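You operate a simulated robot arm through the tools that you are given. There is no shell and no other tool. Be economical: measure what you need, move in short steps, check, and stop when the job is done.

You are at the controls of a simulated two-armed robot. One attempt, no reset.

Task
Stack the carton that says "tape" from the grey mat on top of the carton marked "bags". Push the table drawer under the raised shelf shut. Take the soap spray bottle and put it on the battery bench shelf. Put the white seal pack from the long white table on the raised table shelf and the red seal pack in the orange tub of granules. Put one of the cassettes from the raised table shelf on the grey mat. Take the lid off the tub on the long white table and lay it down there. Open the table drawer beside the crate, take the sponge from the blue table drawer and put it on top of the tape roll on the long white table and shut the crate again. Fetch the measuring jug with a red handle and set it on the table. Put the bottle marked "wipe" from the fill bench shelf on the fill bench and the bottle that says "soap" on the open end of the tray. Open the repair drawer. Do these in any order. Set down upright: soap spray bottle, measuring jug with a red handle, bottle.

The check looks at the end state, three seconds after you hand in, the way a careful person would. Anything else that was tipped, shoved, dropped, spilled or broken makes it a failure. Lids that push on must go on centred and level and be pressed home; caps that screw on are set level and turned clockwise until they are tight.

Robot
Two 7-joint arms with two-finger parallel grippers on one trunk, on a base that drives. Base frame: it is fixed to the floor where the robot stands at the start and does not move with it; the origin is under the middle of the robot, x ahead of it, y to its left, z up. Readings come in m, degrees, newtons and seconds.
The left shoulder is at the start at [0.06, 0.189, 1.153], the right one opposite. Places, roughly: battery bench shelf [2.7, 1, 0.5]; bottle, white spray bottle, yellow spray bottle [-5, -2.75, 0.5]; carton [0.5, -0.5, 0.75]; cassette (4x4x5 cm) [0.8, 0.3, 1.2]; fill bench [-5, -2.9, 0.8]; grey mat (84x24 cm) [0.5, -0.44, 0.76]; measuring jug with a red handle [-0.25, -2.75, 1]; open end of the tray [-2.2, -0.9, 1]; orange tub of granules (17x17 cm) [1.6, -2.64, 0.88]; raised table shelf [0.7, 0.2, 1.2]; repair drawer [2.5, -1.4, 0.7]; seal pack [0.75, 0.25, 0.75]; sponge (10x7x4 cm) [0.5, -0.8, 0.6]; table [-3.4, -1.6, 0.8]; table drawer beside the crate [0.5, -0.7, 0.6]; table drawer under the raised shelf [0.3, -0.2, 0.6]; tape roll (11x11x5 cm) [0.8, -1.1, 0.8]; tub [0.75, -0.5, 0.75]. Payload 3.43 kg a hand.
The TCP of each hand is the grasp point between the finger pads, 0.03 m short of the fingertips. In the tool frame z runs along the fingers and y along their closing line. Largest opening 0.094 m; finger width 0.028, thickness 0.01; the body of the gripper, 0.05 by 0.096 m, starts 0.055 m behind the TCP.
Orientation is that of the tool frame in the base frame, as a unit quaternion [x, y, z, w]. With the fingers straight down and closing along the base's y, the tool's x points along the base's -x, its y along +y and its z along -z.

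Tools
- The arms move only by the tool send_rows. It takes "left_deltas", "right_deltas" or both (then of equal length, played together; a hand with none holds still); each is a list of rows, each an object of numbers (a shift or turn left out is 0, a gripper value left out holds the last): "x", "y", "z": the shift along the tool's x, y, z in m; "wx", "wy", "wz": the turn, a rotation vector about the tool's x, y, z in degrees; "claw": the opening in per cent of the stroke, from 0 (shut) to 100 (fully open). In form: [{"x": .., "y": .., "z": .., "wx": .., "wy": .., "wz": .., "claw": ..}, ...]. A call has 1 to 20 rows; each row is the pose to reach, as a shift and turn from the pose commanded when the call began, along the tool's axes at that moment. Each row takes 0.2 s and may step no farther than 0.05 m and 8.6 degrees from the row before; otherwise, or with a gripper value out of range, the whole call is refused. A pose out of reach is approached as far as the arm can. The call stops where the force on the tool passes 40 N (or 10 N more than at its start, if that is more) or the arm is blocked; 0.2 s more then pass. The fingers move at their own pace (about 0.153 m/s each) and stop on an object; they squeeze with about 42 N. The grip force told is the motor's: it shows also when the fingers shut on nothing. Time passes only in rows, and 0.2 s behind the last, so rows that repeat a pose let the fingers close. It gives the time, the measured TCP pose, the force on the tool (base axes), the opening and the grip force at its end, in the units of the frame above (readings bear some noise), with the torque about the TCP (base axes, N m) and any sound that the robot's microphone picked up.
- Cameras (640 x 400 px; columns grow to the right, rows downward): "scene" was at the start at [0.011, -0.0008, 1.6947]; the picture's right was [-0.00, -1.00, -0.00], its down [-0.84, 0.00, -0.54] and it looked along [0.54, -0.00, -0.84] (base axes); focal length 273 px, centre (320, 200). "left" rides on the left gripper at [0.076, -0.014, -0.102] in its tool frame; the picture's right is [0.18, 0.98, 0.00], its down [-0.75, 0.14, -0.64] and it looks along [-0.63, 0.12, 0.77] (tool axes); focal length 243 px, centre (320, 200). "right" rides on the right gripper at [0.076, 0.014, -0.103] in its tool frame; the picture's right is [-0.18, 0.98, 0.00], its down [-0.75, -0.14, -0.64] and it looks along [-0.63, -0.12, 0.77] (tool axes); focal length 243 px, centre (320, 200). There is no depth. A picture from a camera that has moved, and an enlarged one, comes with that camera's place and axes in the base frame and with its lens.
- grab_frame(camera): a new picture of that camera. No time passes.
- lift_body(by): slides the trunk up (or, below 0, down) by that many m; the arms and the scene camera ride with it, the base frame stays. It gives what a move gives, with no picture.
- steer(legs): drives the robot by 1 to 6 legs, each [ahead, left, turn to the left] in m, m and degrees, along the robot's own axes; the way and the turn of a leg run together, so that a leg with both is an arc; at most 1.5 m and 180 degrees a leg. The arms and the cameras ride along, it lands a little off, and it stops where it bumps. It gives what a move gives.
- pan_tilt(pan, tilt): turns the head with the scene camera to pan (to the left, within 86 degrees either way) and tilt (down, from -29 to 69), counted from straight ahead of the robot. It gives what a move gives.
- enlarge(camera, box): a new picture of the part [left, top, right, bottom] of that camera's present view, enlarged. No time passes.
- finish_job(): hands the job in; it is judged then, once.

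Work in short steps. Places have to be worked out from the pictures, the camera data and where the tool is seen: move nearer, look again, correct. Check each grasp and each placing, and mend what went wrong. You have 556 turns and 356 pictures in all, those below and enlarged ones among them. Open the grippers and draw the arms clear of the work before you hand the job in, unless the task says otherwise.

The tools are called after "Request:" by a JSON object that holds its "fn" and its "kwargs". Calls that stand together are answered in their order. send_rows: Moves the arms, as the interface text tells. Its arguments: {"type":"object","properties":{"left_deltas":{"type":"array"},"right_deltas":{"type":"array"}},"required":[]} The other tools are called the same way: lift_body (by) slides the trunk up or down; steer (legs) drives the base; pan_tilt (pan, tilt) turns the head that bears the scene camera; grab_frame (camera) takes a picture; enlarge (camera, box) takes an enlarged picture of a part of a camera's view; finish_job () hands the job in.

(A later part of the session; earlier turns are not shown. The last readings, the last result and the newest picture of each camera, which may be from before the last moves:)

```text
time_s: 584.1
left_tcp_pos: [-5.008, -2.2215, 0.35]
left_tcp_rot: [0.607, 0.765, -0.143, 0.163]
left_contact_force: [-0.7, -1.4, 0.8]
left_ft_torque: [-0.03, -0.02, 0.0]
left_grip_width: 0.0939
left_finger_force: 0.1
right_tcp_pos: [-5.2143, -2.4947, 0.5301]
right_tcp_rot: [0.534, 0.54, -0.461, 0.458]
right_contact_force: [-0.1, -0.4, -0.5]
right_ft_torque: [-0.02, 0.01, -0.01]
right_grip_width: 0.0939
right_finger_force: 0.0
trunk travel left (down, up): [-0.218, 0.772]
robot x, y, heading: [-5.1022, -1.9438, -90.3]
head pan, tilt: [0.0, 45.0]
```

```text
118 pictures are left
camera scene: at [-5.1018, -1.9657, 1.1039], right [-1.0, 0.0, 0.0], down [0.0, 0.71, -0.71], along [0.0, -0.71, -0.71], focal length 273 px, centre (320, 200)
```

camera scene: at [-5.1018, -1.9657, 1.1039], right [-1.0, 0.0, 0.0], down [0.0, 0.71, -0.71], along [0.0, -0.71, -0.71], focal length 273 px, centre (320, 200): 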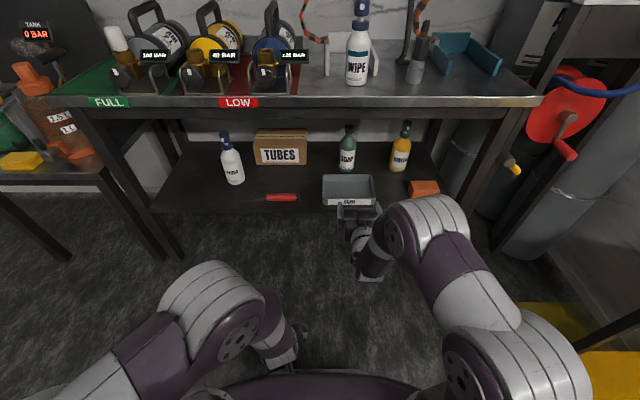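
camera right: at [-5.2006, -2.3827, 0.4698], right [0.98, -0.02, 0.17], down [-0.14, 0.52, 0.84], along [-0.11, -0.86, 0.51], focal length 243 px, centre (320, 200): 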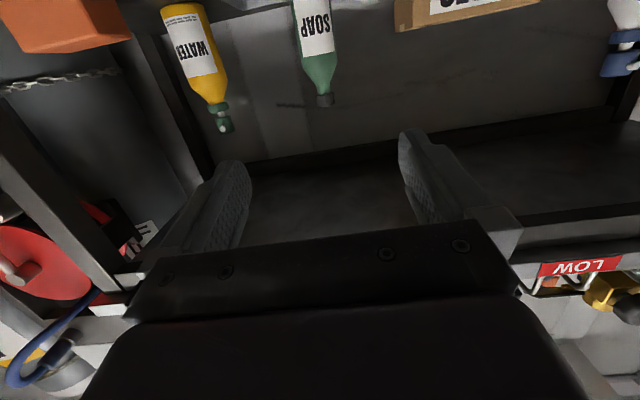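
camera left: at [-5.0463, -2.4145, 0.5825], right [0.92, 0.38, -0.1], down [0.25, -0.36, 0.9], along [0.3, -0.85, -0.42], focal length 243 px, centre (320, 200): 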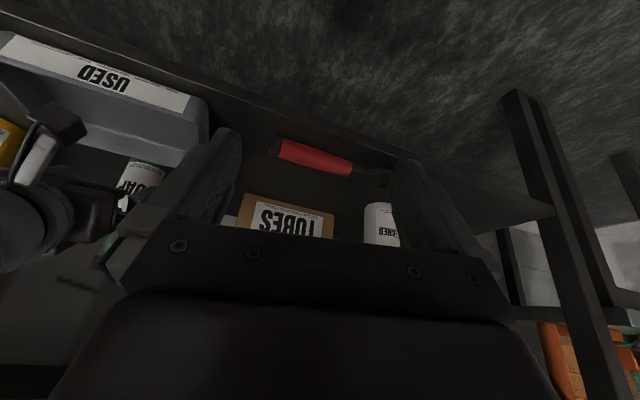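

Nearly level (9°). SOAP's cap at (-5.2155,-2.90,0.545). Extend the arm 6 cm and up 1.5 cm, then drive ahead.

Request:
{"fn": "send_rows", "kwargs": {"right_deltas": [{"x": -0.008, "z": 0.03}, {"x": -0.025, "z": 0.055}, {"x": -0.025, "z": 0.055}]}}

Request:
{"fn": "steer", "kwargs": {"legs": [[0.22, 0, 0.3]]}}

Request:
{"fn": "grab_frame", "kwargs": {"camera": "right"}}

Request:
{"fn": "grab_frame", "kwargs": {"camera": "scene"}}

```text
time_s: 584.9
left_tcp_pos: [-5.0087, -2.2209, 0.3488]
left_tcp_rot: [0.607, 0.765, -0.143, 0.162]
left_contact_force: [0.2, -0.4, 0.0]
left_ft_torque: [0.02, -0.01, 0.0]
left_grip_width: 0.0941
left_finger_force: 0.1
right_tcp_pos: [-5.2125, -2.5522, 0.5454]
right_tcp_rot: [0.535, 0.54, -0.461, 0.458]
right_contact_force: [-0.3, -0.7, 0.1]
right_ft_torque: [0.01, 0.01, 0.01]
right_grip_width: 0.094
right_finger_force: 0.1
trunk travel left (down, up): [-0.218, 0.772]
robot x, y, heading: [-5.1029, -1.942, -89.8]
head pan, tilt: [0.0, 45.0]
```

```text
time_s: 586.6
left_tcp_pos: [-5.0059, -2.4407, 0.3492]
left_tcp_rot: [0.604, 0.767, -0.142, 0.162]
left_contact_force: [0.1, -0.4, -0.3]
left_ft_torque: [0.01, -0.04, 0.01]
left_grip_width: 0.0941
left_finger_force: 0.1
right_tcp_pos: [-5.2082, -2.7736, 0.545]
right_tcp_rot: [0.532, 0.543, -0.458, 0.461]
right_contact_force: [0.2, 0.1, -0.4]
right_ft_torque: [-0.03, 0.0, -0.01]
right_grip_width: 0.0941
right_finger_force: 0.1
trunk travel left (down, up): [-0.218, 0.772]
robot x, y, heading: [-5.104, -2.1657, -89.5]
head pan, tilt: [0.0, 45.0]
```

```text
117 pictures are left
camera right: at [-5.1953, -2.6613, 0.4846], right [0.98, -0.02, 0.17], down [-0.14, 0.52, 0.85], along [-0.1, -0.86, 0.51], focal length 243 px, centre (320, 200)
```

right: 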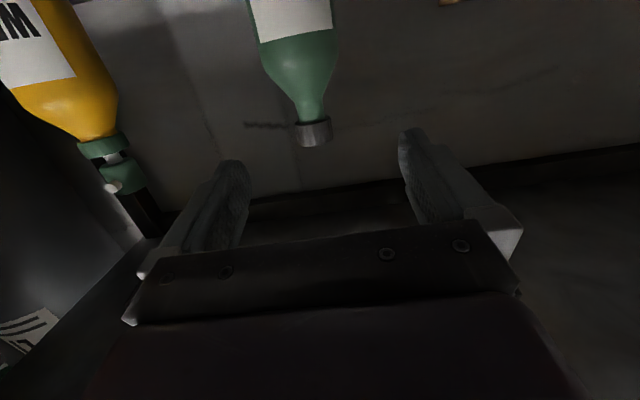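

```text
116 pictures are left
camera scene: at [-5.1007, -2.1867, 1.1039], right [-1.0, -0.01, 0.0], down [-0.01, 0.71, -0.71], along [0.01, -0.71, -0.71], focal length 273 px, centre (320, 200)
```

scene: 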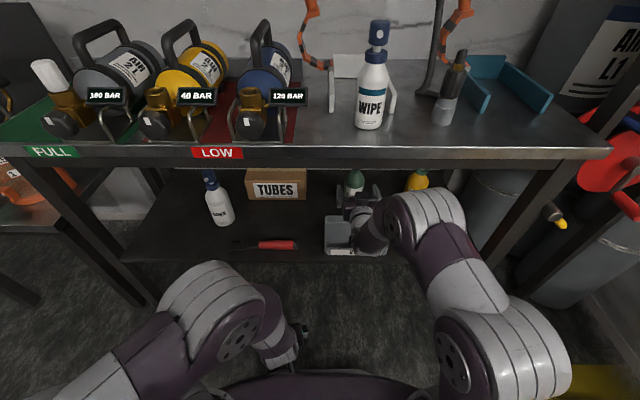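

Cap at (-5.2144,-2.888). Drive ahead 0.11.

Request:
{"fn": "steer", "kwargs": {"legs": [[0.06, -0.004, -0.5], [0.05, 0, 0]]}}

Request:
{"fn": "grab_frame", "kwargs": {"camera": "right"}}

```text
time_s: 588.3
left_tcp_pos: [-5.013, -2.5533, 0.3503]
left_tcp_rot: [0.608, 0.763, -0.144, 0.162]
left_contact_force: [0.5, 0.2, -0.3]
left_ft_torque: [0.0, -0.01, 0.02]
left_grip_width: 0.0941
left_finger_force: 0.1
right_tcp_pos: [-5.2172, -2.8815, 0.5425]
right_tcp_rot: [0.536, 0.543, -0.459, 0.455]
right_contact_force: [0.4, 1.0, 0.0]
right_ft_torque: [-0.03, 0.0, 0.01]
right_grip_width: 0.0941
right_finger_force: 0.0
trunk travel left (down, up): [-0.218, 0.772]
robot x, y, heading: [-5.1065, -2.2733, -90.2]
head pan, tilt: [0.0, 45.0]
stopped in leg 2: the robot was blocked; the commanded pose is now the measured one
```

```text
115 pictures are left
camera right: at [-5.2045, -2.7676, 0.4822], right [0.98, -0.03, 0.17], down [-0.13, 0.51, 0.85], along [-0.11, -0.86, 0.5], focal length 243 px, centre (320, 200)
```

right: 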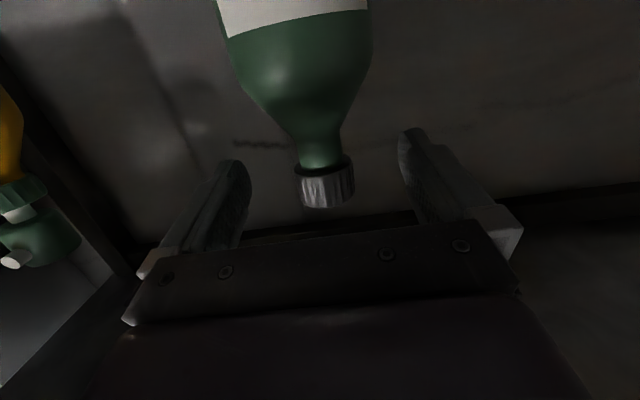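

Cap is right at the grasp point. Close.

Request:
{"fn": "send_rows", "kwargs": {"right_deltas": [{"claw": 0}, {"claw": 0}, {"claw": 0}, {"claw": 0}]}}

Request:
{"fn": "grab_frame", "kwargs": {"camera": "right"}}

```text
time_s: 589.3
left_tcp_pos: [-5.0121, -2.5523, 0.3513]
left_tcp_rot: [0.608, 0.763, -0.144, 0.163]
left_contact_force: [-0.2, -0.5, 0.1]
left_ft_torque: [-0.03, -0.01, -0.01]
left_grip_width: 0.094
left_finger_force: 0.1
right_tcp_pos: [-5.2181, -2.8815, 0.5411]
right_tcp_rot: [0.536, 0.541, -0.461, 0.455]
right_contact_force: [1.3, 0.7, 1.5]
right_ft_torque: [-0.04, -0.19, 0.04]
right_grip_width: 0.0351
right_finger_force: 41.5
trunk travel left (down, up): [-0.218, 0.772]
robot x, y, heading: [-5.1047, -2.2732, -90.2]
head pan, tilt: [0.0, 45.0]
```

```text
114 pictures are left
camera right: at [-5.2044, -2.7679, 0.4823], right [0.98, -0.03, 0.17], down [-0.13, 0.51, 0.85], along [-0.11, -0.86, 0.5], focal length 243 px, centre (320, 200)
```

right: 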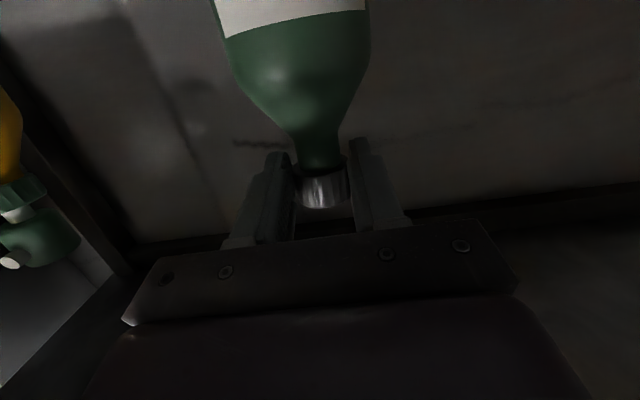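

Cap gripped. Lift 6 cm with the arm.

Request:
{"fn": "send_rows", "kwargs": {"right_deltas": [{"x": -0.02, "z": -0.003}, {"x": -0.04, "z": -0.006}, {"x": -0.06, "z": -0.009}, {"x": -0.06, "z": -0.009}]}}

Request:
{"fn": "grab_frame", "kwargs": {"camera": "scene"}}

```text
time_s: 590.3
left_tcp_pos: [-5.0133, -2.5533, 0.3485]
left_tcp_rot: [0.609, 0.763, -0.142, 0.163]
left_contact_force: [0.2, 1.1, 1.5]
left_ft_torque: [0.02, 0.0, -0.02]
left_grip_width: 0.094
left_finger_force: 0.1
right_tcp_pos: [-5.2194, -2.8757, 0.5835]
right_tcp_rot: [0.543, 0.551, -0.452, 0.445]
right_contact_force: [0.1, -0.5, -4.1]
right_ft_torque: [0.1, 0.01, 0.02]
right_grip_width: 0.0354
right_finger_force: 42.5
trunk travel left (down, up): [-0.218, 0.772]
robot x, y, heading: [-5.1073, -2.2748, -90.1]
head pan, tilt: [0.0, 45.0]
```

```text
113 pictures are left
camera scene: at [-5.1071, -2.2975, 1.1028], right [-1.0, 0.0, 0.0], down [0.0, 0.71, -0.71], along [0.0, -0.71, -0.71], focal length 273 px, centre (320, 200)
```

scene: 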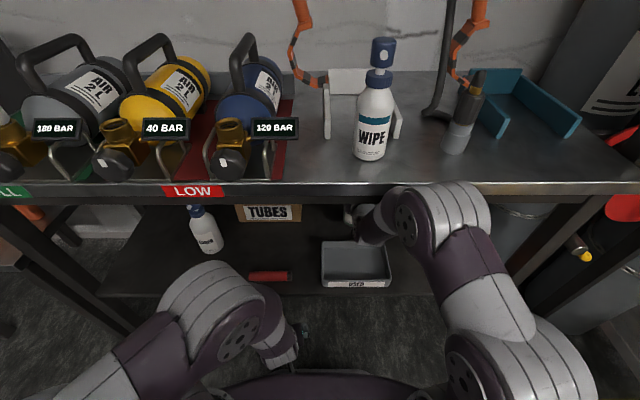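

Elbow touches the bench edge. Back 3 cm first, then raise more before crossing the tray.

Request:
{"fn": "steer", "kwargs": {"legs": [[-0.03, 0, 0]]}}

Request:
{"fn": "send_rows", "kwargs": {"right_deltas": [{"x": -0.02, "z": -0.003}, {"x": -0.035, "z": -0.006}, {"x": -0.035, "z": -0.006}]}}

Request:
{"fn": "grab_frame", "kwargs": {"camera": "right"}}

```text
time_s: 591.1
left_tcp_pos: [-5.0123, -2.5238, 0.3499]
left_tcp_rot: [0.608, 0.764, -0.143, 0.162]
left_contact_force: [0.3, 0.2, -0.1]
left_ft_torque: [0.0, 0.0, -0.03]
left_grip_width: 0.094
left_finger_force: 0.0
right_tcp_pos: [-5.2157, -2.8536, 0.6039]
right_tcp_rot: [0.536, 0.541, -0.46, 0.455]
right_contact_force: [-0.8, -0.6, -4.3]
right_ft_torque: [0.09, 0.02, -0.01]
right_grip_width: 0.0352
right_finger_force: 41.7
trunk travel left (down, up): [-0.218, 0.772]
robot x, y, heading: [-5.1037, -2.2458, -90.2]
head pan, tilt: [0.0, 45.0]
```

```text
time_s: 591.9
left_tcp_pos: [-5.0115, -2.5239, 0.3497]
left_tcp_rot: [0.608, 0.764, -0.143, 0.162]
left_contact_force: [0.3, -1.0, -0.9]
left_ft_torque: [-0.01, -0.01, 0.0]
left_grip_width: 0.0941
left_finger_force: 0.0
right_tcp_pos: [-5.2169, -2.8539, 0.638]
right_tcp_rot: [0.536, 0.542, -0.459, 0.455]
right_contact_force: [-0.4, 0.8, -4.5]
right_ft_torque: [0.11, 0.02, 0.01]
right_grip_width: 0.0351
right_finger_force: 41.8
trunk travel left (down, up): [-0.218, 0.772]
robot x, y, heading: [-5.105, -2.2463, -90.0]
head pan, tilt: [0.0, 45.0]
```

```text
112 pictures are left
camera right: at [-5.2032, -2.7404, 0.5784], right [0.98, -0.03, 0.17], down [-0.13, 0.51, 0.85], along [-0.11, -0.86, 0.5], focal length 243 px, centre (320, 200)
```

right: 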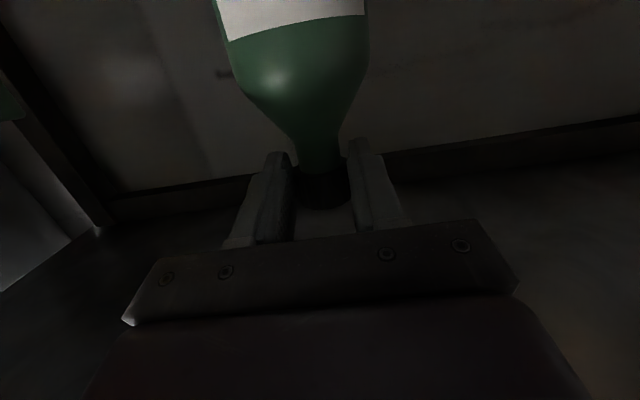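

Back out fully.

Request:
{"fn": "steer", "kwargs": {"legs": [[-0.4, 0, 0]]}}

Request:
{"fn": "lift_body", "kwargs": {"by": 0.4}}

Request:
{"fn": "grab_frame", "kwargs": {"camera": "scene"}}

Request:
{"fn": "grab_frame", "kwargs": {"camera": "right"}}

```text
time_s: 594.4
left_tcp_pos: [-5.0119, -2.1197, 0.3502]
left_tcp_rot: [0.607, 0.765, -0.143, 0.162]
left_contact_force: [-0.4, -0.2, 0.4]
left_ft_torque: [-0.03, 0.0, -0.02]
left_grip_width: 0.0941
left_finger_force: 0.1
right_tcp_pos: [-5.2123, -2.4526, 0.6373]
right_tcp_rot: [0.535, 0.544, -0.458, 0.457]
right_contact_force: [0.3, 1.3, -4.4]
right_ft_torque: [0.1, -0.02, -0.02]
right_grip_width: 0.0352
right_finger_force: 42.1
trunk travel left (down, up): [-0.218, 0.772]
robot x, y, heading: [-5.1027, -1.839, -89.7]
head pan, tilt: [0.0, 45.0]
```

```text
time_s: 598.2
left_tcp_pos: [-5.0103, -2.1198, 0.7491]
left_tcp_rot: [0.606, 0.766, -0.142, 0.162]
left_contact_force: [-0.2, 0.2, 0.2]
left_ft_torque: [0.01, 0.04, 0.0]
left_grip_width: 0.0939
left_finger_force: 0.0
right_tcp_pos: [-5.2124, -2.4516, 1.0378]
right_tcp_rot: [0.534, 0.544, -0.458, 0.457]
right_contact_force: [-0.3, 0.2, -4.1]
right_ft_torque: [0.13, -0.01, 0.03]
right_grip_width: 0.0351
right_finger_force: 41.8
trunk travel left (down, up): [-0.618, 0.372]
robot x, y, heading: [-5.1087, -1.8411, -90.0]
head pan, tilt: [0.0, 45.0]
```

```text
111 pictures are left
camera scene: at [-5.1051, -1.8658, 1.5038], right [-1.0, -0.01, 0.0], down [0.0, 0.71, -0.71], along [0.0, -0.71, -0.71], focal length 273 px, centre (320, 200)
```

scene: 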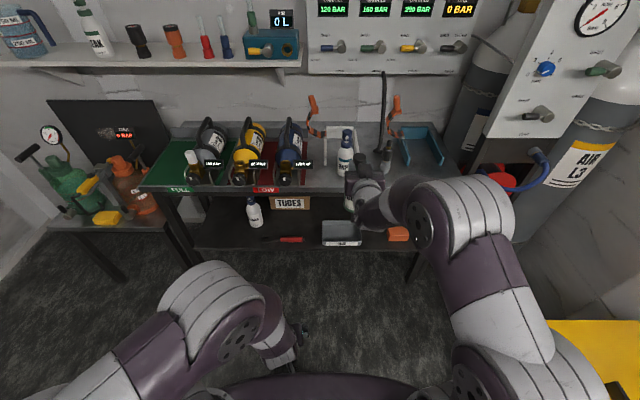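

```text
110 pictures are left
camera right: at [-5.1999, -2.3386, 0.9782], right [0.98, -0.02, 0.17], down [-0.14, 0.51, 0.85], along [-0.1, -0.86, 0.5], focal length 243 px, centre (320, 200)
```

right: 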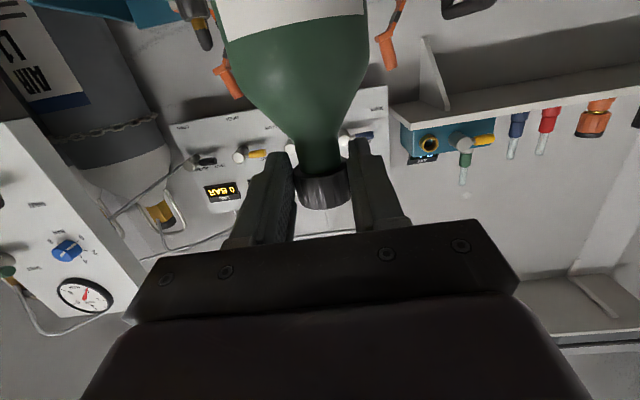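

SOAP held. Raise, back up slightly, turn to face +x.

Request:
{"fn": "lift_body", "kwargs": {"by": 0.33}}

Request:
{"fn": "steer", "kwargs": {"legs": [[-0.2, 0, 0], [0, 0, 90], [0.85, 0, 0]]}}

Request:
{"fn": "grab_frame", "kwargs": {"camera": "scene"}}

```text
time_s: 601.5
left_tcp_pos: [-5.0115, -2.1203, 1.079]
left_tcp_rot: [0.606, 0.766, -0.142, 0.162]
left_contact_force: [-0.1, 0.1, 0.5]
left_ft_torque: [-0.02, -0.01, 0.03]
left_grip_width: 0.0938
left_finger_force: 0.1
right_tcp_pos: [-5.2116, -2.4525, 1.3679]
right_tcp_rot: [0.534, 0.544, -0.458, 0.458]
right_contact_force: [0.0, 0.5, -4.3]
right_ft_torque: [0.11, 0.02, -0.03]
right_grip_width: 0.0352
right_finger_force: 41.5
trunk travel left (down, up): [-0.948, 0.042]
robot x, y, heading: [-5.1079, -1.8432, -89.4]
head pan, tilt: [0.0, 45.0]
```

```text
time_s: 611.0
left_tcp_pos: [-3.9734, -1.5774, 1.0802]
left_tcp_rot: [-0.098, 0.971, 0.011, 0.216]
left_contact_force: [-0.6, -0.5, 0.2]
left_ft_torque: [-0.01, -0.05, 0.03]
left_grip_width: 0.0942
left_finger_force: 0.2
right_tcp_pos: [-3.6477, -1.7903, 1.3675]
right_tcp_rot: [0.006, 0.762, -0.011, 0.648]
right_contact_force: [0.2, 0.8, -4.4]
right_ft_torque: [-0.01, 0.12, -0.01]
right_grip_width: 0.0354
right_finger_force: 41.9
trunk travel left (down, up): [-0.948, 0.042]
robot x, y, heading: [-4.2532, -1.6679, -1.5]
head pan, tilt: [0.0, 45.0]
```

```text
109 pictures are left
camera scene: at [-4.2305, -1.6657, 1.8339], right [-0.03, -1.0, 0.0], down [-0.71, 0.02, -0.71], along [0.71, -0.02, -0.71], focal length 273 px, centre (320, 200)
```

scene: 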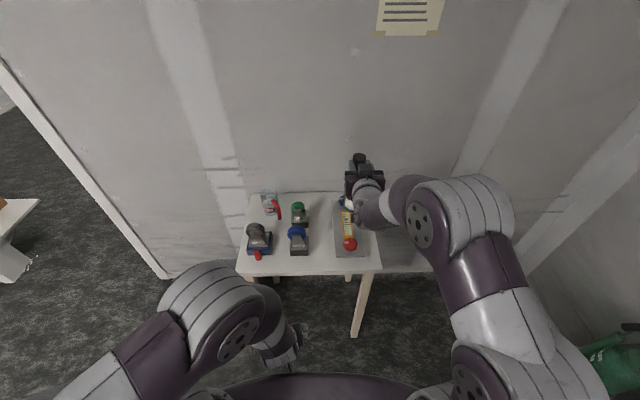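

Request:
{"fn": "enlarge", "kwargs": {"camera": "scene", "box": [230, 170, 390, 280]}}

Request:
{"fn": "steer", "kwargs": {"legs": [[0.1, 0, 1.5], [0, 1.45, 0], [0, 0.3, 0]]}}

Request:
{"fn": "pan_tilt", "kwargs": {"pan": 0, "tilt": 30}}

Request:
{"fn": "grab_frame", "kwargs": {"camera": "scene"}}

```text
3.64 times, centred on (310, 225) of scene
camera zoom: at [-4.2305, -1.6657, 1.8339], right [-0.03, -1.0, 0.0], down [-0.71, 0.02, -0.71], along [0.71, -0.02, -0.71], focal length 992 px, centre (356, 109)
```

zoom: 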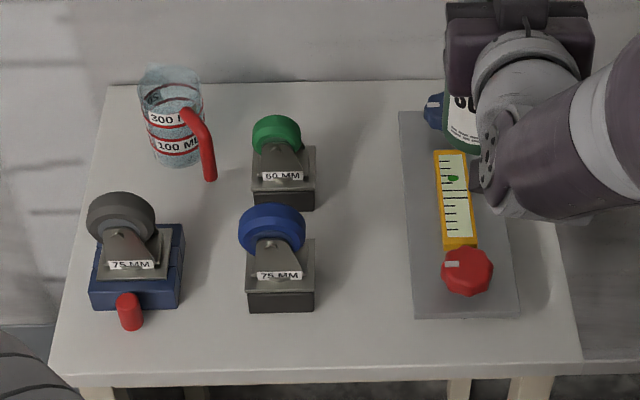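

```text
time_s: 620.5
left_tcp_pos: [-3.8737, 0.1716, 1.0802]
left_tcp_rot: [-0.111, 0.97, 0.014, 0.215]
left_contact_force: [0.3, -0.3, 0.0]
left_ft_torque: [0.0, -0.01, -0.02]
left_grip_width: 0.0939
left_finger_force: 0.0
right_tcp_pos: [-3.5431, -0.0311, 1.3683]
right_tcp_rot: [-0.006, 0.763, -0.001, 0.646]
right_contact_force: [-0.4, -0.4, -3.8]
right_ft_torque: [-0.01, 0.13, 0.01]
right_grip_width: 0.0352
right_finger_force: 42.1
trunk travel left (down, up): [-0.948, 0.042]
robot x, y, heading: [-4.1556, 0.0766, 0.4]
head pan, tilt: [0.0, 45.0]
```

```text
time_s: 621.3
left_tcp_pos: [-3.8748, 0.1739, 1.0799]
left_tcp_rot: [-0.113, 0.97, 0.013, 0.216]
left_contact_force: [0.5, 0.6, -0.4]
left_ft_torque: [-0.04, -0.02, 0.0]
left_grip_width: 0.0939
left_finger_force: 0.1
right_tcp_pos: [-3.5432, -0.0286, 1.3674]
right_tcp_rot: [-0.006, 0.762, -0.001, 0.647]
right_contact_force: [0.4, 0.2, -4.0]
right_ft_torque: [0.01, 0.12, 0.08]
right_grip_width: 0.0352
right_finger_force: 42.4
trunk travel left (down, up): [-0.948, 0.042]
robot x, y, heading: [-4.1502, 0.0794, 0.4]
head pan, tilt: [0.0, 30.0]
```

```text
107 pictures are left
camera scene: at [-4.1198, 0.0793, 1.8564], right [0.0, -1.0, 0.0], down [-0.5, 0.0, -0.87], along [0.87, 0.0, -0.5], focal length 273 px, centre (320, 200)
```

scene: 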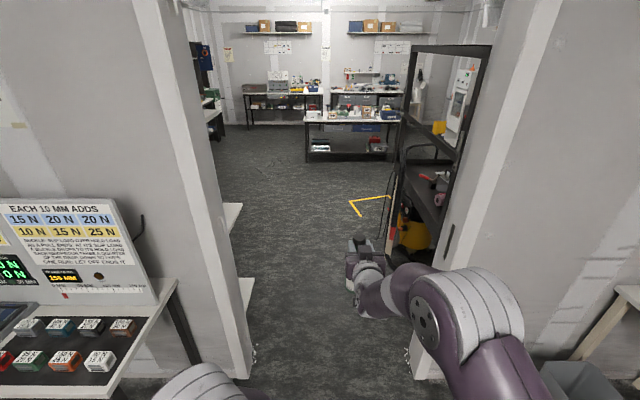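

Jug stands fine. Drive through the doorway.

Request:
{"fn": "steer", "kwargs": {"legs": [[1.4, -0.02, 0], [0.9, 0.05, 0]]}}

Request:
{"fn": "pan_tilt", "kwargs": {"pan": -80, "tilt": 35}}

Request:
{"fn": "grab_frame", "kwargs": {"camera": "scene"}}

```text
time_s: 632.5
left_tcp_pos: [-1.6161, 0.2338, 1.0805]
left_tcp_rot: [-0.117, 0.97, 0.015, 0.215]
left_contact_force: [0.2, 0.0, 0.2]
left_ft_torque: [0.0, -0.04, -0.03]
left_grip_width: 0.0939
left_finger_force: 0.2
right_tcp_pos: [-1.2832, 0.0344, 1.3677]
right_tcp_rot: [-0.01, 0.763, 0.002, 0.647]
right_contact_force: [0.1, -0.2, -4.4]
right_ft_torque: [0.0, 0.15, 0.0]
right_grip_width: 0.035
right_finger_force: 42.0
trunk travel left (down, up): [-0.948, 0.042]
robot x, y, heading: [-1.8937, 0.1362, 0.8]
head pan, tilt: [0.0, 30.0]
```

```text
time_s: 634.0
left_tcp_pos: [-1.6146, 0.2337, 1.0804]
left_tcp_rot: [-0.116, 0.969, 0.015, 0.216]
left_contact_force: [0.2, -0.6, 0.3]
left_ft_torque: [-0.07, -0.01, 0.02]
left_grip_width: 0.094
left_finger_force: 0.1
right_tcp_pos: [-1.2816, 0.0347, 1.3675]
right_tcp_rot: [-0.009, 0.763, 0.002, 0.647]
right_contact_force: [-0.2, -0.9, -4.3]
right_ft_torque: [0.02, 0.15, 0.01]
right_grip_width: 0.0353
right_finger_force: 41.9
trunk travel left (down, up): [-0.948, 0.042]
robot x, y, heading: [-1.8899, 0.1364, 1.0]
head pan, tilt: [-80.0, 35.0]
```

```text
106 pictures are left
camera scene: at [-1.933, 0.0487, 1.8487], right [-0.98, -0.19, 0.0], down [-0.11, 0.56, -0.82], along [0.15, -0.8, -0.57], focal length 273 px, centre (320, 200)
```

scene: 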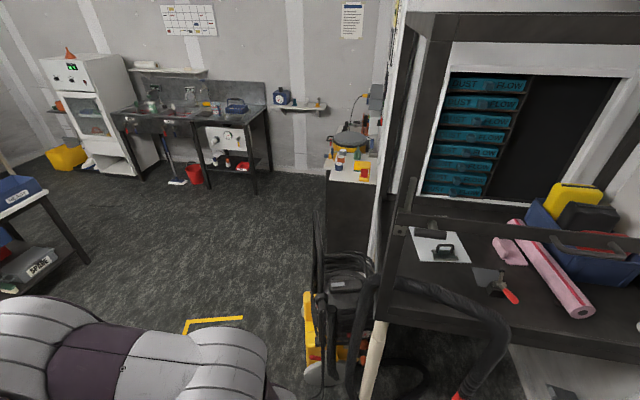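

Rack with the tray is on the right. Turn to face −y and move in front of it for a look.

Request:
{"fn": "steer", "kwargs": {"legs": [[0, 0.05, 0], [0, 0, -91], [0, -0.4, 0]]}}

Request:
{"fn": "pan_tilt", "kwargs": {"pan": 0, "tilt": 42}}

Request:
{"fn": "grab_frame", "kwargs": {"camera": "scene"}}

```text
time_s: 640.9
left_tcp_pos: [-2.1983, -0.0865, 1.0789]
left_tcp_rot: [0.612, 0.761, -0.144, 0.161]
left_contact_force: [-0.5, -0.2, 0.4]
left_ft_torque: [-0.01, 0.01, 0.03]
left_grip_width: 0.0936
left_finger_force: 0.0
right_tcp_pos: [-2.4041, -0.4163, 1.3691]
right_tcp_rot: [0.539, 0.54, -0.462, 0.453]
right_contact_force: [0.3, 0.0, -4.6]
right_ft_torque: [0.11, -0.02, 0.0]
right_grip_width: 0.0351
right_finger_force: 42.3
trunk travel left (down, up): [-0.948, 0.042]
robot x, y, heading: [-2.2924, 0.1939, -90.9]
head pan, tilt: [-80.0, 35.0]
```

```text
time_s: 642.4
left_tcp_pos: [-2.1985, -0.0874, 1.0784]
left_tcp_rot: [0.612, 0.761, -0.143, 0.161]
left_contact_force: [-0.3, -0.1, -0.2]
left_ft_torque: [-0.05, 0.01, 0.0]
left_grip_width: 0.0943
left_finger_force: 0.0
right_tcp_pos: [-2.407, -0.4149, 1.3682]
right_tcp_rot: [0.538, 0.541, -0.46, 0.454]
right_contact_force: [0.9, -0.7, -4.2]
right_ft_torque: [0.11, 0.0, -0.02]
right_grip_width: 0.0351
right_finger_force: 41.9
trunk travel left (down, up): [-0.948, 0.042]
robot x, y, heading: [-2.2935, 0.1894, -90.3]
head pan, tilt: [0.0, 42.0]
```

```text
105 pictures are left
camera scene: at [-2.2895, 0.1665, 1.8382], right [-1.0, 0.01, 0.0], down [0.01, 0.67, -0.74], along [-0.01, -0.74, -0.67], focal length 273 px, centre (320, 200)
```

scene: 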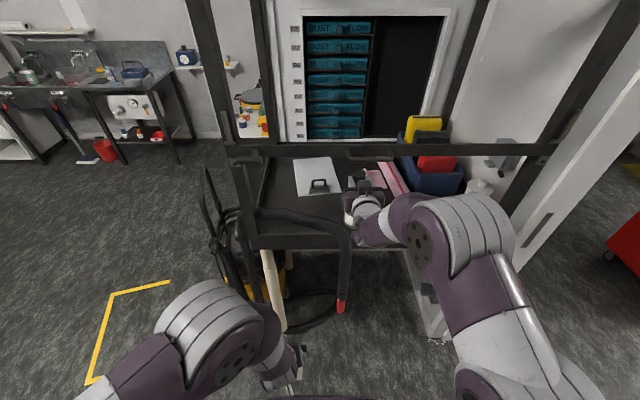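

Request:
{"fn": "enlarge", "kwargs": {"camera": "scene", "box": [200, 120, 400, 270]}}

Request:
{"fn": "enlarge", "kwargs": {"camera": "scene", "box": [340, 100, 580, 270]}}

```text
2.67 times, centred on (300, 195) of scene
camera zoom: at [-2.2895, 0.1665, 1.8382], right [-1.0, 0.01, 0.0], down [0.01, 0.67, -0.74], along [-0.01, -0.74, -0.67], focal length 727 px, centre (373, 213)
```

zoom: 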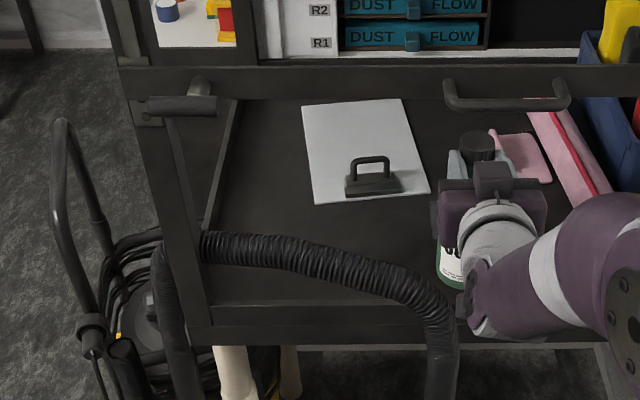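

```text
2.35 times, centred on (460, 185) of scene
camera zoom: at [-2.2895, 0.1665, 1.8382], right [-1.0, 0.01, 0.0], down [0.01, 0.67, -0.74], along [-0.01, -0.74, -0.67], focal length 642 px, centre (-9, 235)
```

zoom: 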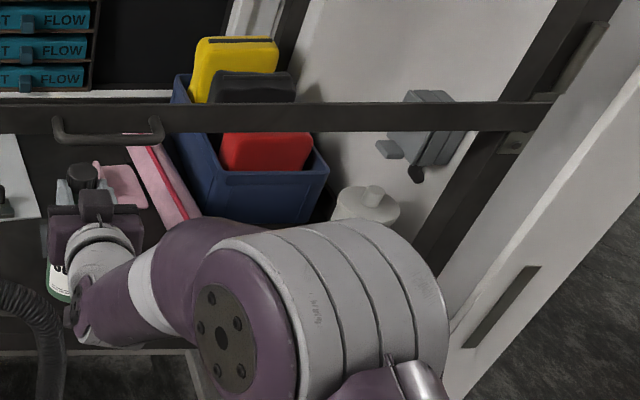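

Request:
{"fn": "enlarge", "kwargs": {"camera": "scene", "box": [280, 145, 380, 215]}}

```text
5.71 times, centred on (330, 180) of scene
camera zoom: at [-2.2895, 0.1665, 1.8382], right [-1.0, 0.01, 0.0], down [0.01, 0.67, -0.74], along [-0.01, -0.74, -0.67], focal length 1558 px, centre (263, 314)
```

zoom: 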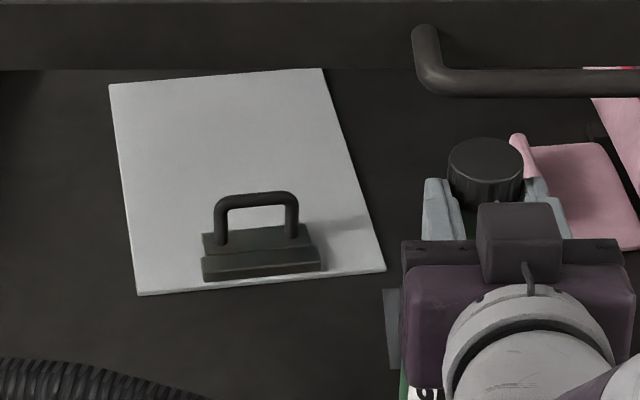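

Tray surface z≈0.97, spanning x≈-2.0…-2.9; its free left end is between the left rim and the paper, ≈(-2.115,-0.90). A front sash bar is at z≈1.35, so enter below it. Move the left hand aside, lower the trunk.

Request:
{"fn": "send_rows", "kwargs": {"left_deltas": [{"y": 0.04, "z": -0.02}, {"y": 0.08, "z": -0.04}, {"y": 0.12, "z": -0.06}, {"y": 0.16, "z": -0.08}, {"y": 0.18, "z": -0.1}, {"y": 0.18, "z": -0.1}]}}

Request:
{"fn": "lift_body", "kwargs": {"by": -0.17}}

Request:
{"fn": "steer", "kwargs": {"legs": [[0.2, 0.28, 0.3]]}}

Request:
{"fn": "grab_frame", "kwargs": {"camera": "scene"}}

Request:
{"fn": "grab_frame", "kwargs": {"camera": "right"}}

```text
time_s: 643.2
left_tcp_pos: [-2.0953, -0.105, 1.1598]
left_tcp_rot: [0.61, 0.758, -0.138, 0.184]
left_contact_force: [-0.2, -0.1, 0.1]
left_ft_torque: [0.0, -0.02, 0.03]
left_grip_width: 0.0939
left_finger_force: 0.1
left hand out of reach, approached as far as the arm can: row 1, 2, 3, 4
right_tcp_pos: [-2.4033, -0.4153, 1.3664]
right_tcp_rot: [0.538, 0.541, -0.461, 0.453]
right_contact_force: [0.2, 0.7, -4.2]
right_ft_torque: [0.17, -0.01, -0.03]
right_grip_width: 0.0351
right_finger_force: 42.3
trunk travel left (down, up): [-0.948, 0.042]
robot x, y, heading: [-2.29, 0.1917, -90.5]
head pan, tilt: [0.0, 42.0]
stopped in row 4 (left hand): the force on the tool passed its limit (the readings are from after the stop); the commanded pose is now the measured one
```

```text
time_s: 645.2
left_tcp_pos: [-2.0963, -0.1055, 0.9914]
left_tcp_rot: [0.611, 0.757, -0.137, 0.185]
left_contact_force: [0.8, 0.1, -0.4]
left_ft_torque: [-0.01, 0.01, 0.0]
left_grip_width: 0.094
left_finger_force: 0.1
right_tcp_pos: [-2.406, -0.4158, 1.1984]
right_tcp_rot: [0.539, 0.54, -0.461, 0.453]
right_contact_force: [-0.5, 0.1, -4.2]
right_ft_torque: [0.08, -0.03, 0.0]
right_grip_width: 0.0352
right_finger_force: 42.3
trunk travel left (down, up): [-0.778, 0.212]
robot x, y, heading: [-2.2877, 0.1944, -90.6]
head pan, tilt: [0.0, 42.0]
```

```text
time_s: 647.4
left_tcp_pos: [-1.8136, -0.3077, 0.9904]
left_tcp_rot: [0.608, 0.76, -0.137, 0.185]
left_contact_force: [-0.5, 0.5, 0.5]
left_ft_torque: [0.01, 0.02, -0.02]
left_grip_width: 0.094
left_finger_force: 0.1
right_tcp_pos: [-2.1211, -0.6188, 1.1977]
right_tcp_rot: [0.537, 0.542, -0.46, 0.455]
right_contact_force: [-0.4, -0.6, -4.1]
right_ft_torque: [-0.17, 0.01, 0.01]
right_grip_width: 0.0352
right_finger_force: 41.7
trunk travel left (down, up): [-0.778, 0.212]
robot x, y, heading: [-2.0125, -0.0114, -90.2]
head pan, tilt: [0.0, 42.0]
```

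```text
101 pictures are left
camera scene: at [-2.0083, -0.0366, 1.6682], right [-1.0, 0.0, 0.0], down [0.0, 0.67, -0.74], along [0.0, -0.74, -0.67], focal length 273 px, centre (320, 200)
```

scene: 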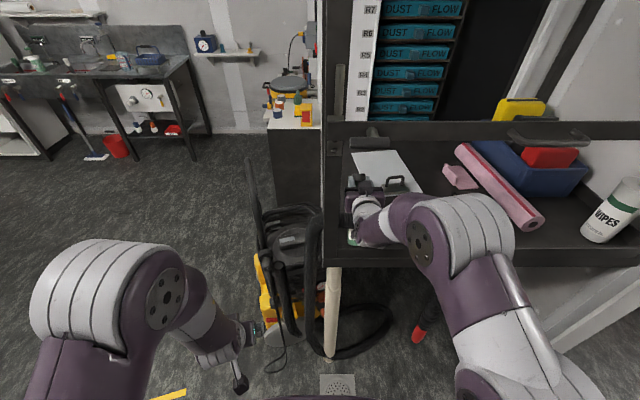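

```text
100 pictures are left
camera right: at [-2.1069, -0.5061, 1.138], right [0.98, -0.03, 0.17], down [-0.13, 0.51, 0.85], along [-0.11, -0.86, 0.5], focal length 243 px, centre (320, 200)
```

right: 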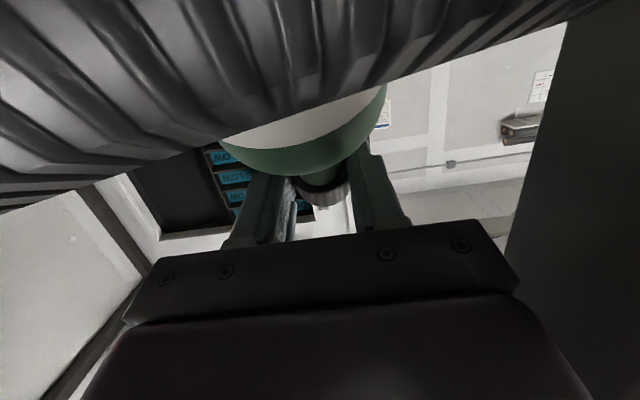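

The vacuum hose arches near the opening. Check closely whether the bottle touches it.

Request:
{"fn": "enlarge", "kwargs": {"camera": "scene", "box": [290, 130, 450, 280]}}

Request:
{"fn": "grab_frame", "kwargs": {"camera": "left"}}

```text
2.67 times, centred on (370, 205) of scene
camera zoom: at [-2.0083, -0.0366, 1.6682], right [-1.0, 0.0, 0.0], down [0.0, 0.67, -0.74], along [0.0, -0.74, -0.67], focal length 727 px, centre (187, 187)
```

zoom: 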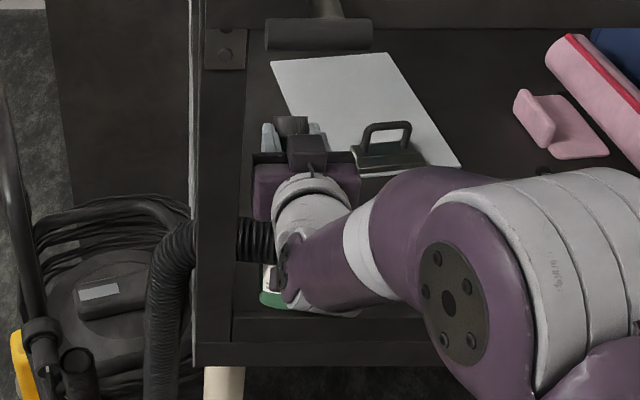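

```text
98 pictures are left
camera left: at [-1.8536, -0.1995, 1.0468], right [0.92, 0.38, -0.07], down [0.21, -0.35, 0.91], along [0.33, -0.86, -0.4], focal length 243 px, centre (320, 200)
```

left: 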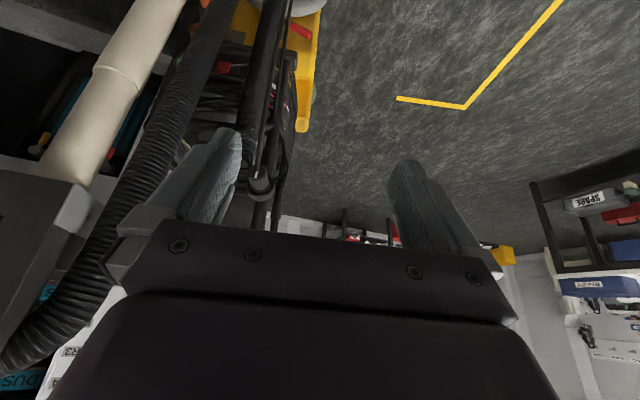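

Raise and back off to inspect the hose geometry.

Request:
{"fn": "lift_body", "kwargs": {"by": 0.12}}

Request:
{"fn": "steer", "kwargs": {"legs": [[-0.3, 0, 0]]}}

Request:
{"fn": "pan_tilt", "kwargs": {"pan": 5, "tilt": 38}}

Request:
{"fn": "grab_frame", "kwargs": {"camera": "scene"}}

Request:
{"fn": "enlarge", "kwargs": {"camera": "scene", "box": [250, 130, 450, 270]}}

```text
time_s: 648.9
left_tcp_pos: [-1.8138, -0.3067, 1.1111]
left_tcp_rot: [0.607, 0.761, -0.136, 0.185]
left_contact_force: [-0.2, 1.5, -0.1]
left_ft_torque: [-0.02, -0.03, -0.01]
left_grip_width: 0.0938
left_finger_force: 0.0
right_tcp_pos: [-2.12, -0.619, 1.3179]
right_tcp_rot: [0.537, 0.543, -0.459, 0.455]
right_contact_force: [-0.8, -0.8, -4.4]
right_ft_torque: [-0.19, 0.02, 0.02]
right_grip_width: 0.035
right_finger_force: 42.3
trunk travel left (down, up): [-0.898, 0.092]
robot x, y, heading: [-2.01, -0.0131, -90.0]
head pan, tilt: [0.0, 42.0]
```

```text
time_s: 651.0
left_tcp_pos: [-1.8121, -0.0037, 1.1101]
left_tcp_rot: [0.605, 0.762, -0.136, 0.185]
left_contact_force: [0.7, -0.2, -0.9]
left_ft_torque: [0.01, 0.01, 0.01]
left_grip_width: 0.0941
left_finger_force: 0.0
right_tcp_pos: [-2.1171, -0.3188, 1.3181]
right_tcp_rot: [0.535, 0.544, -0.458, 0.456]
right_contact_force: [-0.5, 0.3, -4.7]
right_ft_torque: [-0.19, -0.01, -0.01]
right_grip_width: 0.0354
right_finger_force: 42.0
trunk travel left (down, up): [-0.898, 0.092]
robot x, y, heading: [-2.0079, 0.2902, -90.0]
head pan, tilt: [0.0, 42.0]
```

```text
time_s: 651.6
left_tcp_pos: [-1.8112, -0.0029, 1.1095]
left_tcp_rot: [0.606, 0.761, -0.137, 0.186]
left_contact_force: [-0.8, -0.2, -0.2]
left_ft_torque: [0.04, 0.05, 0.0]
left_grip_width: 0.0939
left_finger_force: 0.1
right_tcp_pos: [-2.1173, -0.3157, 1.3175]
right_tcp_rot: [0.536, 0.544, -0.458, 0.455]
right_contact_force: [0.3, -0.1, -3.7]
right_ft_torque: [-0.15, -0.01, -0.02]
right_grip_width: 0.0353
right_finger_force: 41.5
trunk travel left (down, up): [-0.898, 0.092]
robot x, y, heading: [-2.0128, 0.292, -90.2]
head pan, tilt: [5.0, 38.0]
```

```text
97 pictures are left
camera scene: at [-2.0002, 0.265, 1.7941], right [-1.0, -0.09, 0.0], down [-0.05, 0.61, -0.79], along [0.07, -0.78, -0.62], focal length 273 px, centre (320, 200)
```

scene: 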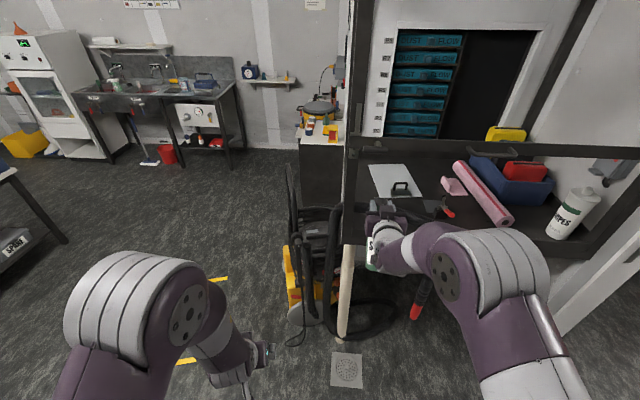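

```text
2.86 times, centred on (350, 200) of scene
camera zoom: at [-2.0002, 0.265, 1.7941], right [-1.0, -0.09, 0.0], down [-0.05, 0.61, -0.79], along [0.07, -0.78, -0.62], focal length 779 px, centre (234, 200)
```

zoom: 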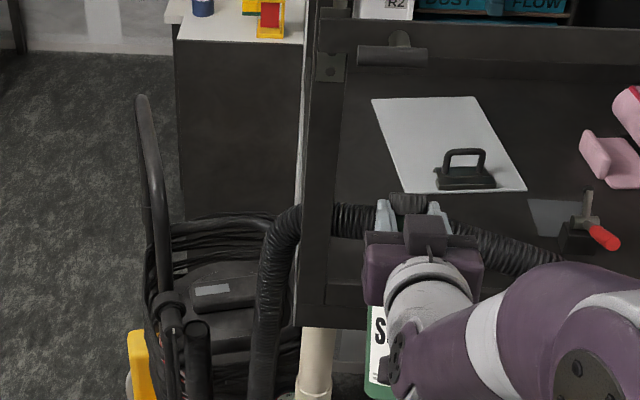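

The torque shows the bottle pivoted in the grip (it brushed the hose). Check with the wrist camera.

Request:
{"fn": "grab_frame", "kwargs": {"camera": "right"}}

Request:
{"fn": "enlarge", "kwargs": {"camera": "scene", "box": [340, 190, 440, 290]}}

```text
95 pictures are left
camera right: at [-2.1046, -0.2025, 1.2578], right [0.98, -0.02, 0.17], down [-0.14, 0.51, 0.85], along [-0.11, -0.86, 0.5], focal length 243 px, centre (320, 200)
```

right: 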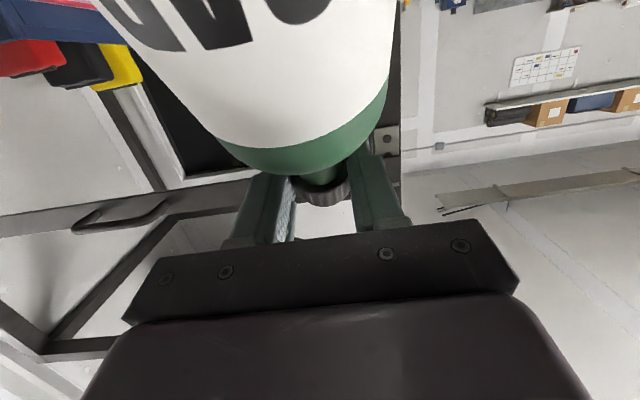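

```text
4.00 times, centred on (390, 240) of scene
camera zoom: at [-2.0002, 0.265, 1.7941], right [-1.0, -0.09, 0.0], down [-0.05, 0.61, -0.79], along [0.07, -0.78, -0.62], focal length 1091 px, centre (40, 40)
```

zoom: 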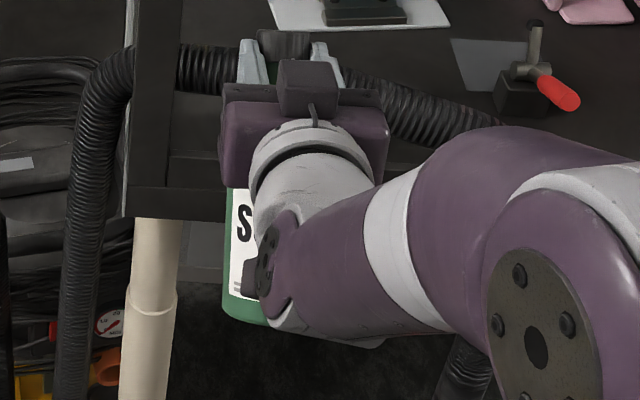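

The bottle has swung ~30° (bottom toward me). I'll carry it to the main table, pitch the hand up so it hangs vertical, set it on the mat, and regrip. Back away and turn toward the table first.

Request:
{"fn": "send_rows", "kwargs": {"right_deltas": [{"wy": -7.5}, {"wy": -15}, {"wy": -22.5}, {"wy": -30}, {"wy": -30}]}}

Request:
{"fn": "steer", "kwargs": {"legs": [[-0.1, 0, 0], [0, 0, 90]]}}

Request:
{"fn": "pan_tilt", "kwargs": {"pan": 0, "tilt": 45}}

Request:
{"fn": "grab_frame", "kwargs": {"camera": "scene"}}

Request:
{"fn": "grab_frame", "kwargs": {"camera": "right"}}

```text
time_s: 652.8
left_tcp_pos: [-1.813, -0.0012, 1.1105]
left_tcp_rot: [0.606, 0.761, -0.137, 0.186]
left_contact_force: [0.7, -0.3, 0.2]
left_ft_torque: [-0.01, 0.01, 0.01]
left_grip_width: 0.0936
left_finger_force: 0.0
right_tcp_pos: [-2.1185, -0.315, 1.3171]
right_tcp_rot: [-0.399, -0.406, 0.582, -0.581]
right_contact_force: [0.4, 0.2, -4.0]
right_ft_torque: [0.06, 0.04, 0.02]
right_grip_width: 0.0353
right_finger_force: 41.5
trunk travel left (down, up): [-0.898, 0.092]
robot x, y, heading: [-2.0103, 0.2926, -90.0]
head pan, tilt: [5.0, 38.0]
```

```text
time_s: 657.8
left_tcp_pos: [-1.7163, 0.5915, 1.1117]
left_tcp_rot: [-0.113, 0.967, 0.036, 0.227]
left_contact_force: [0.3, 0.2, 0.3]
left_ft_torque: [-0.03, 0.01, -0.02]
left_grip_width: 0.0938
left_finger_force: 0.0
right_tcp_pos: [-1.3997, 0.2864, 1.3179]
right_tcp_rot: [-0.007, 0.569, 0.002, 0.822]
right_contact_force: [0.0, -0.1, -5.1]
right_ft_torque: [0.02, 0.04, -0.07]
right_grip_width: 0.0353
right_finger_force: 42.3
trunk travel left (down, up): [-0.898, 0.092]
robot x, y, heading: [-2.0096, 0.393, 0.5]
head pan, tilt: [5.0, 38.0]
```

```text
time_s: 658.5
left_tcp_pos: [-1.7147, 0.5915, 1.1095]
left_tcp_rot: [-0.113, 0.967, 0.035, 0.227]
left_contact_force: [0.2, -0.2, 0.2]
left_ft_torque: [0.01, -0.01, 0.0]
left_grip_width: 0.0941
left_finger_force: 0.1
right_tcp_pos: [-1.4007, 0.2874, 1.3175]
right_tcp_rot: [-0.007, 0.57, 0.002, 0.822]
right_contact_force: [0.0, -0.6, -3.9]
right_ft_torque: [-0.01, 0.05, 0.01]
right_grip_width: 0.0352
right_finger_force: 42.2
trunk travel left (down, up): [-0.898, 0.092]
robot x, y, heading: [-2.0098, 0.3943, 0.4]
head pan, tilt: [0.0, 45.0]
```

```text
93 pictures are left
camera scene: at [-1.9854, 0.3919, 1.7839], right [0.01, -1.0, 0.0], down [-0.71, -0.01, -0.71], along [0.71, 0.01, -0.71], focal length 273 px, centre (320, 200)
```

scene: 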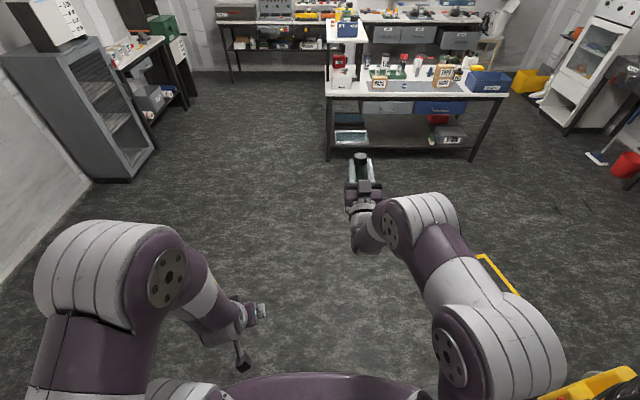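

```text
92 pictures are left
camera right: at [-1.4694, 0.299, 1.2086], right [-0.08, 0.98, 0.16], down [-0.86, -0.15, 0.48], along [0.5, -0.1, 0.86], focal length 243 px, centre (320, 200)
```

right: 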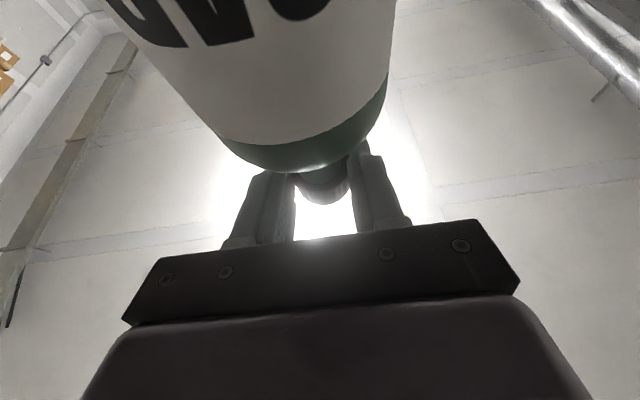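

Torque is near zero: the bottle hangs vertical now with the hand pitched up ~21°. Drive to the main table to set it on the mat at ≈(0.43,-0.243).

Request:
{"fn": "steer", "kwargs": {"legs": [[1.45, 0, -0.4], [0, -0.53, 0]]}}

Request:
{"fn": "lift_body", "kwargs": {"by": -0.27}}

Request:
{"fn": "pan_tilt", "kwargs": {"pan": 0, "tilt": 40}}

Request:
{"fn": "grab_frame", "kwargs": {"camera": "scene"}}

```text
time_s: 668.4
left_tcp_pos: [-0.2639, 0.0601, 1.111]
left_tcp_rot: [-0.109, 0.967, 0.034, 0.228]
left_contact_force: [0.8, -0.1, 0.5]
left_ft_torque: [-0.02, 0.0, 0.0]
left_grip_width: 0.0941
left_finger_force: 0.0
right_tcp_pos: [0.0503, -0.2453, 1.3181]
right_tcp_rot: [-0.006, 0.569, -0.001, 0.822]
right_contact_force: [-0.2, 0.5, -4.7]
right_ft_torque: [0.03, 0.01, 0.0]
right_grip_width: 0.035
right_finger_force: 42.2
trunk travel left (down, up): [-0.898, 0.092]
robot x, y, heading: [-0.5567, -0.1414, -0.1]
head pan, tilt: [0.0, 45.0]
```

```text
time_s: 671.2
left_tcp_pos: [-0.2636, 0.0595, 0.8401]
left_tcp_rot: [-0.11, 0.967, 0.035, 0.229]
left_contact_force: [-1.0, 0.4, 0.5]
left_ft_torque: [-0.04, -0.03, -0.01]
left_grip_width: 0.0938
left_finger_force: 0.0
right_tcp_pos: [0.0495, -0.2468, 1.0475]
right_tcp_rot: [-0.006, 0.569, 0.0, 0.822]
right_contact_force: [0.4, -0.2, -4.3]
right_ft_torque: [0.03, 0.04, -0.02]
right_grip_width: 0.035
right_finger_force: 42.3
trunk travel left (down, up): [-0.628, 0.362]
robot x, y, heading: [-0.5603, -0.1376, -0.1]
head pan, tilt: [0.0, 45.0]
```

```text
time_s: 671.8
left_tcp_pos: [-0.2641, 0.0593, 0.8398]
left_tcp_rot: [-0.11, 0.967, 0.035, 0.227]
left_contact_force: [0.0, 0.0, 0.4]
left_ft_torque: [0.01, 0.01, 0.01]
left_grip_width: 0.0938
left_finger_force: 0.2
right_tcp_pos: [0.0501, -0.2465, 1.0465]
right_tcp_rot: [-0.005, 0.569, -0.001, 0.822]
right_contact_force: [-0.6, 0.0, -4.4]
right_ft_torque: [0.03, 0.03, 0.0]
right_grip_width: 0.0353
right_finger_force: 41.7
trunk travel left (down, up): [-0.628, 0.362]
robot x, y, heading: [-0.5631, -0.1327, 0.1]
head pan, tilt: [0.0, 40.0]
```

```text
91 pictures are left
camera scene: at [-0.5314, -0.1378, 1.5211], right [0.0, -1.0, 0.0], down [-0.64, 0.0, -0.77], along [0.77, 0.0, -0.64], focal length 273 px, centre (320, 200)
```

scene: 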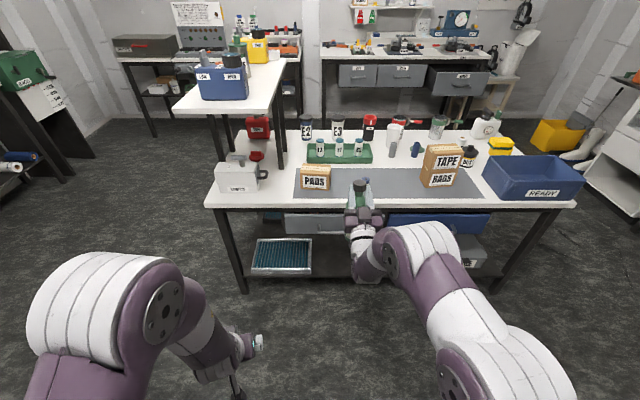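

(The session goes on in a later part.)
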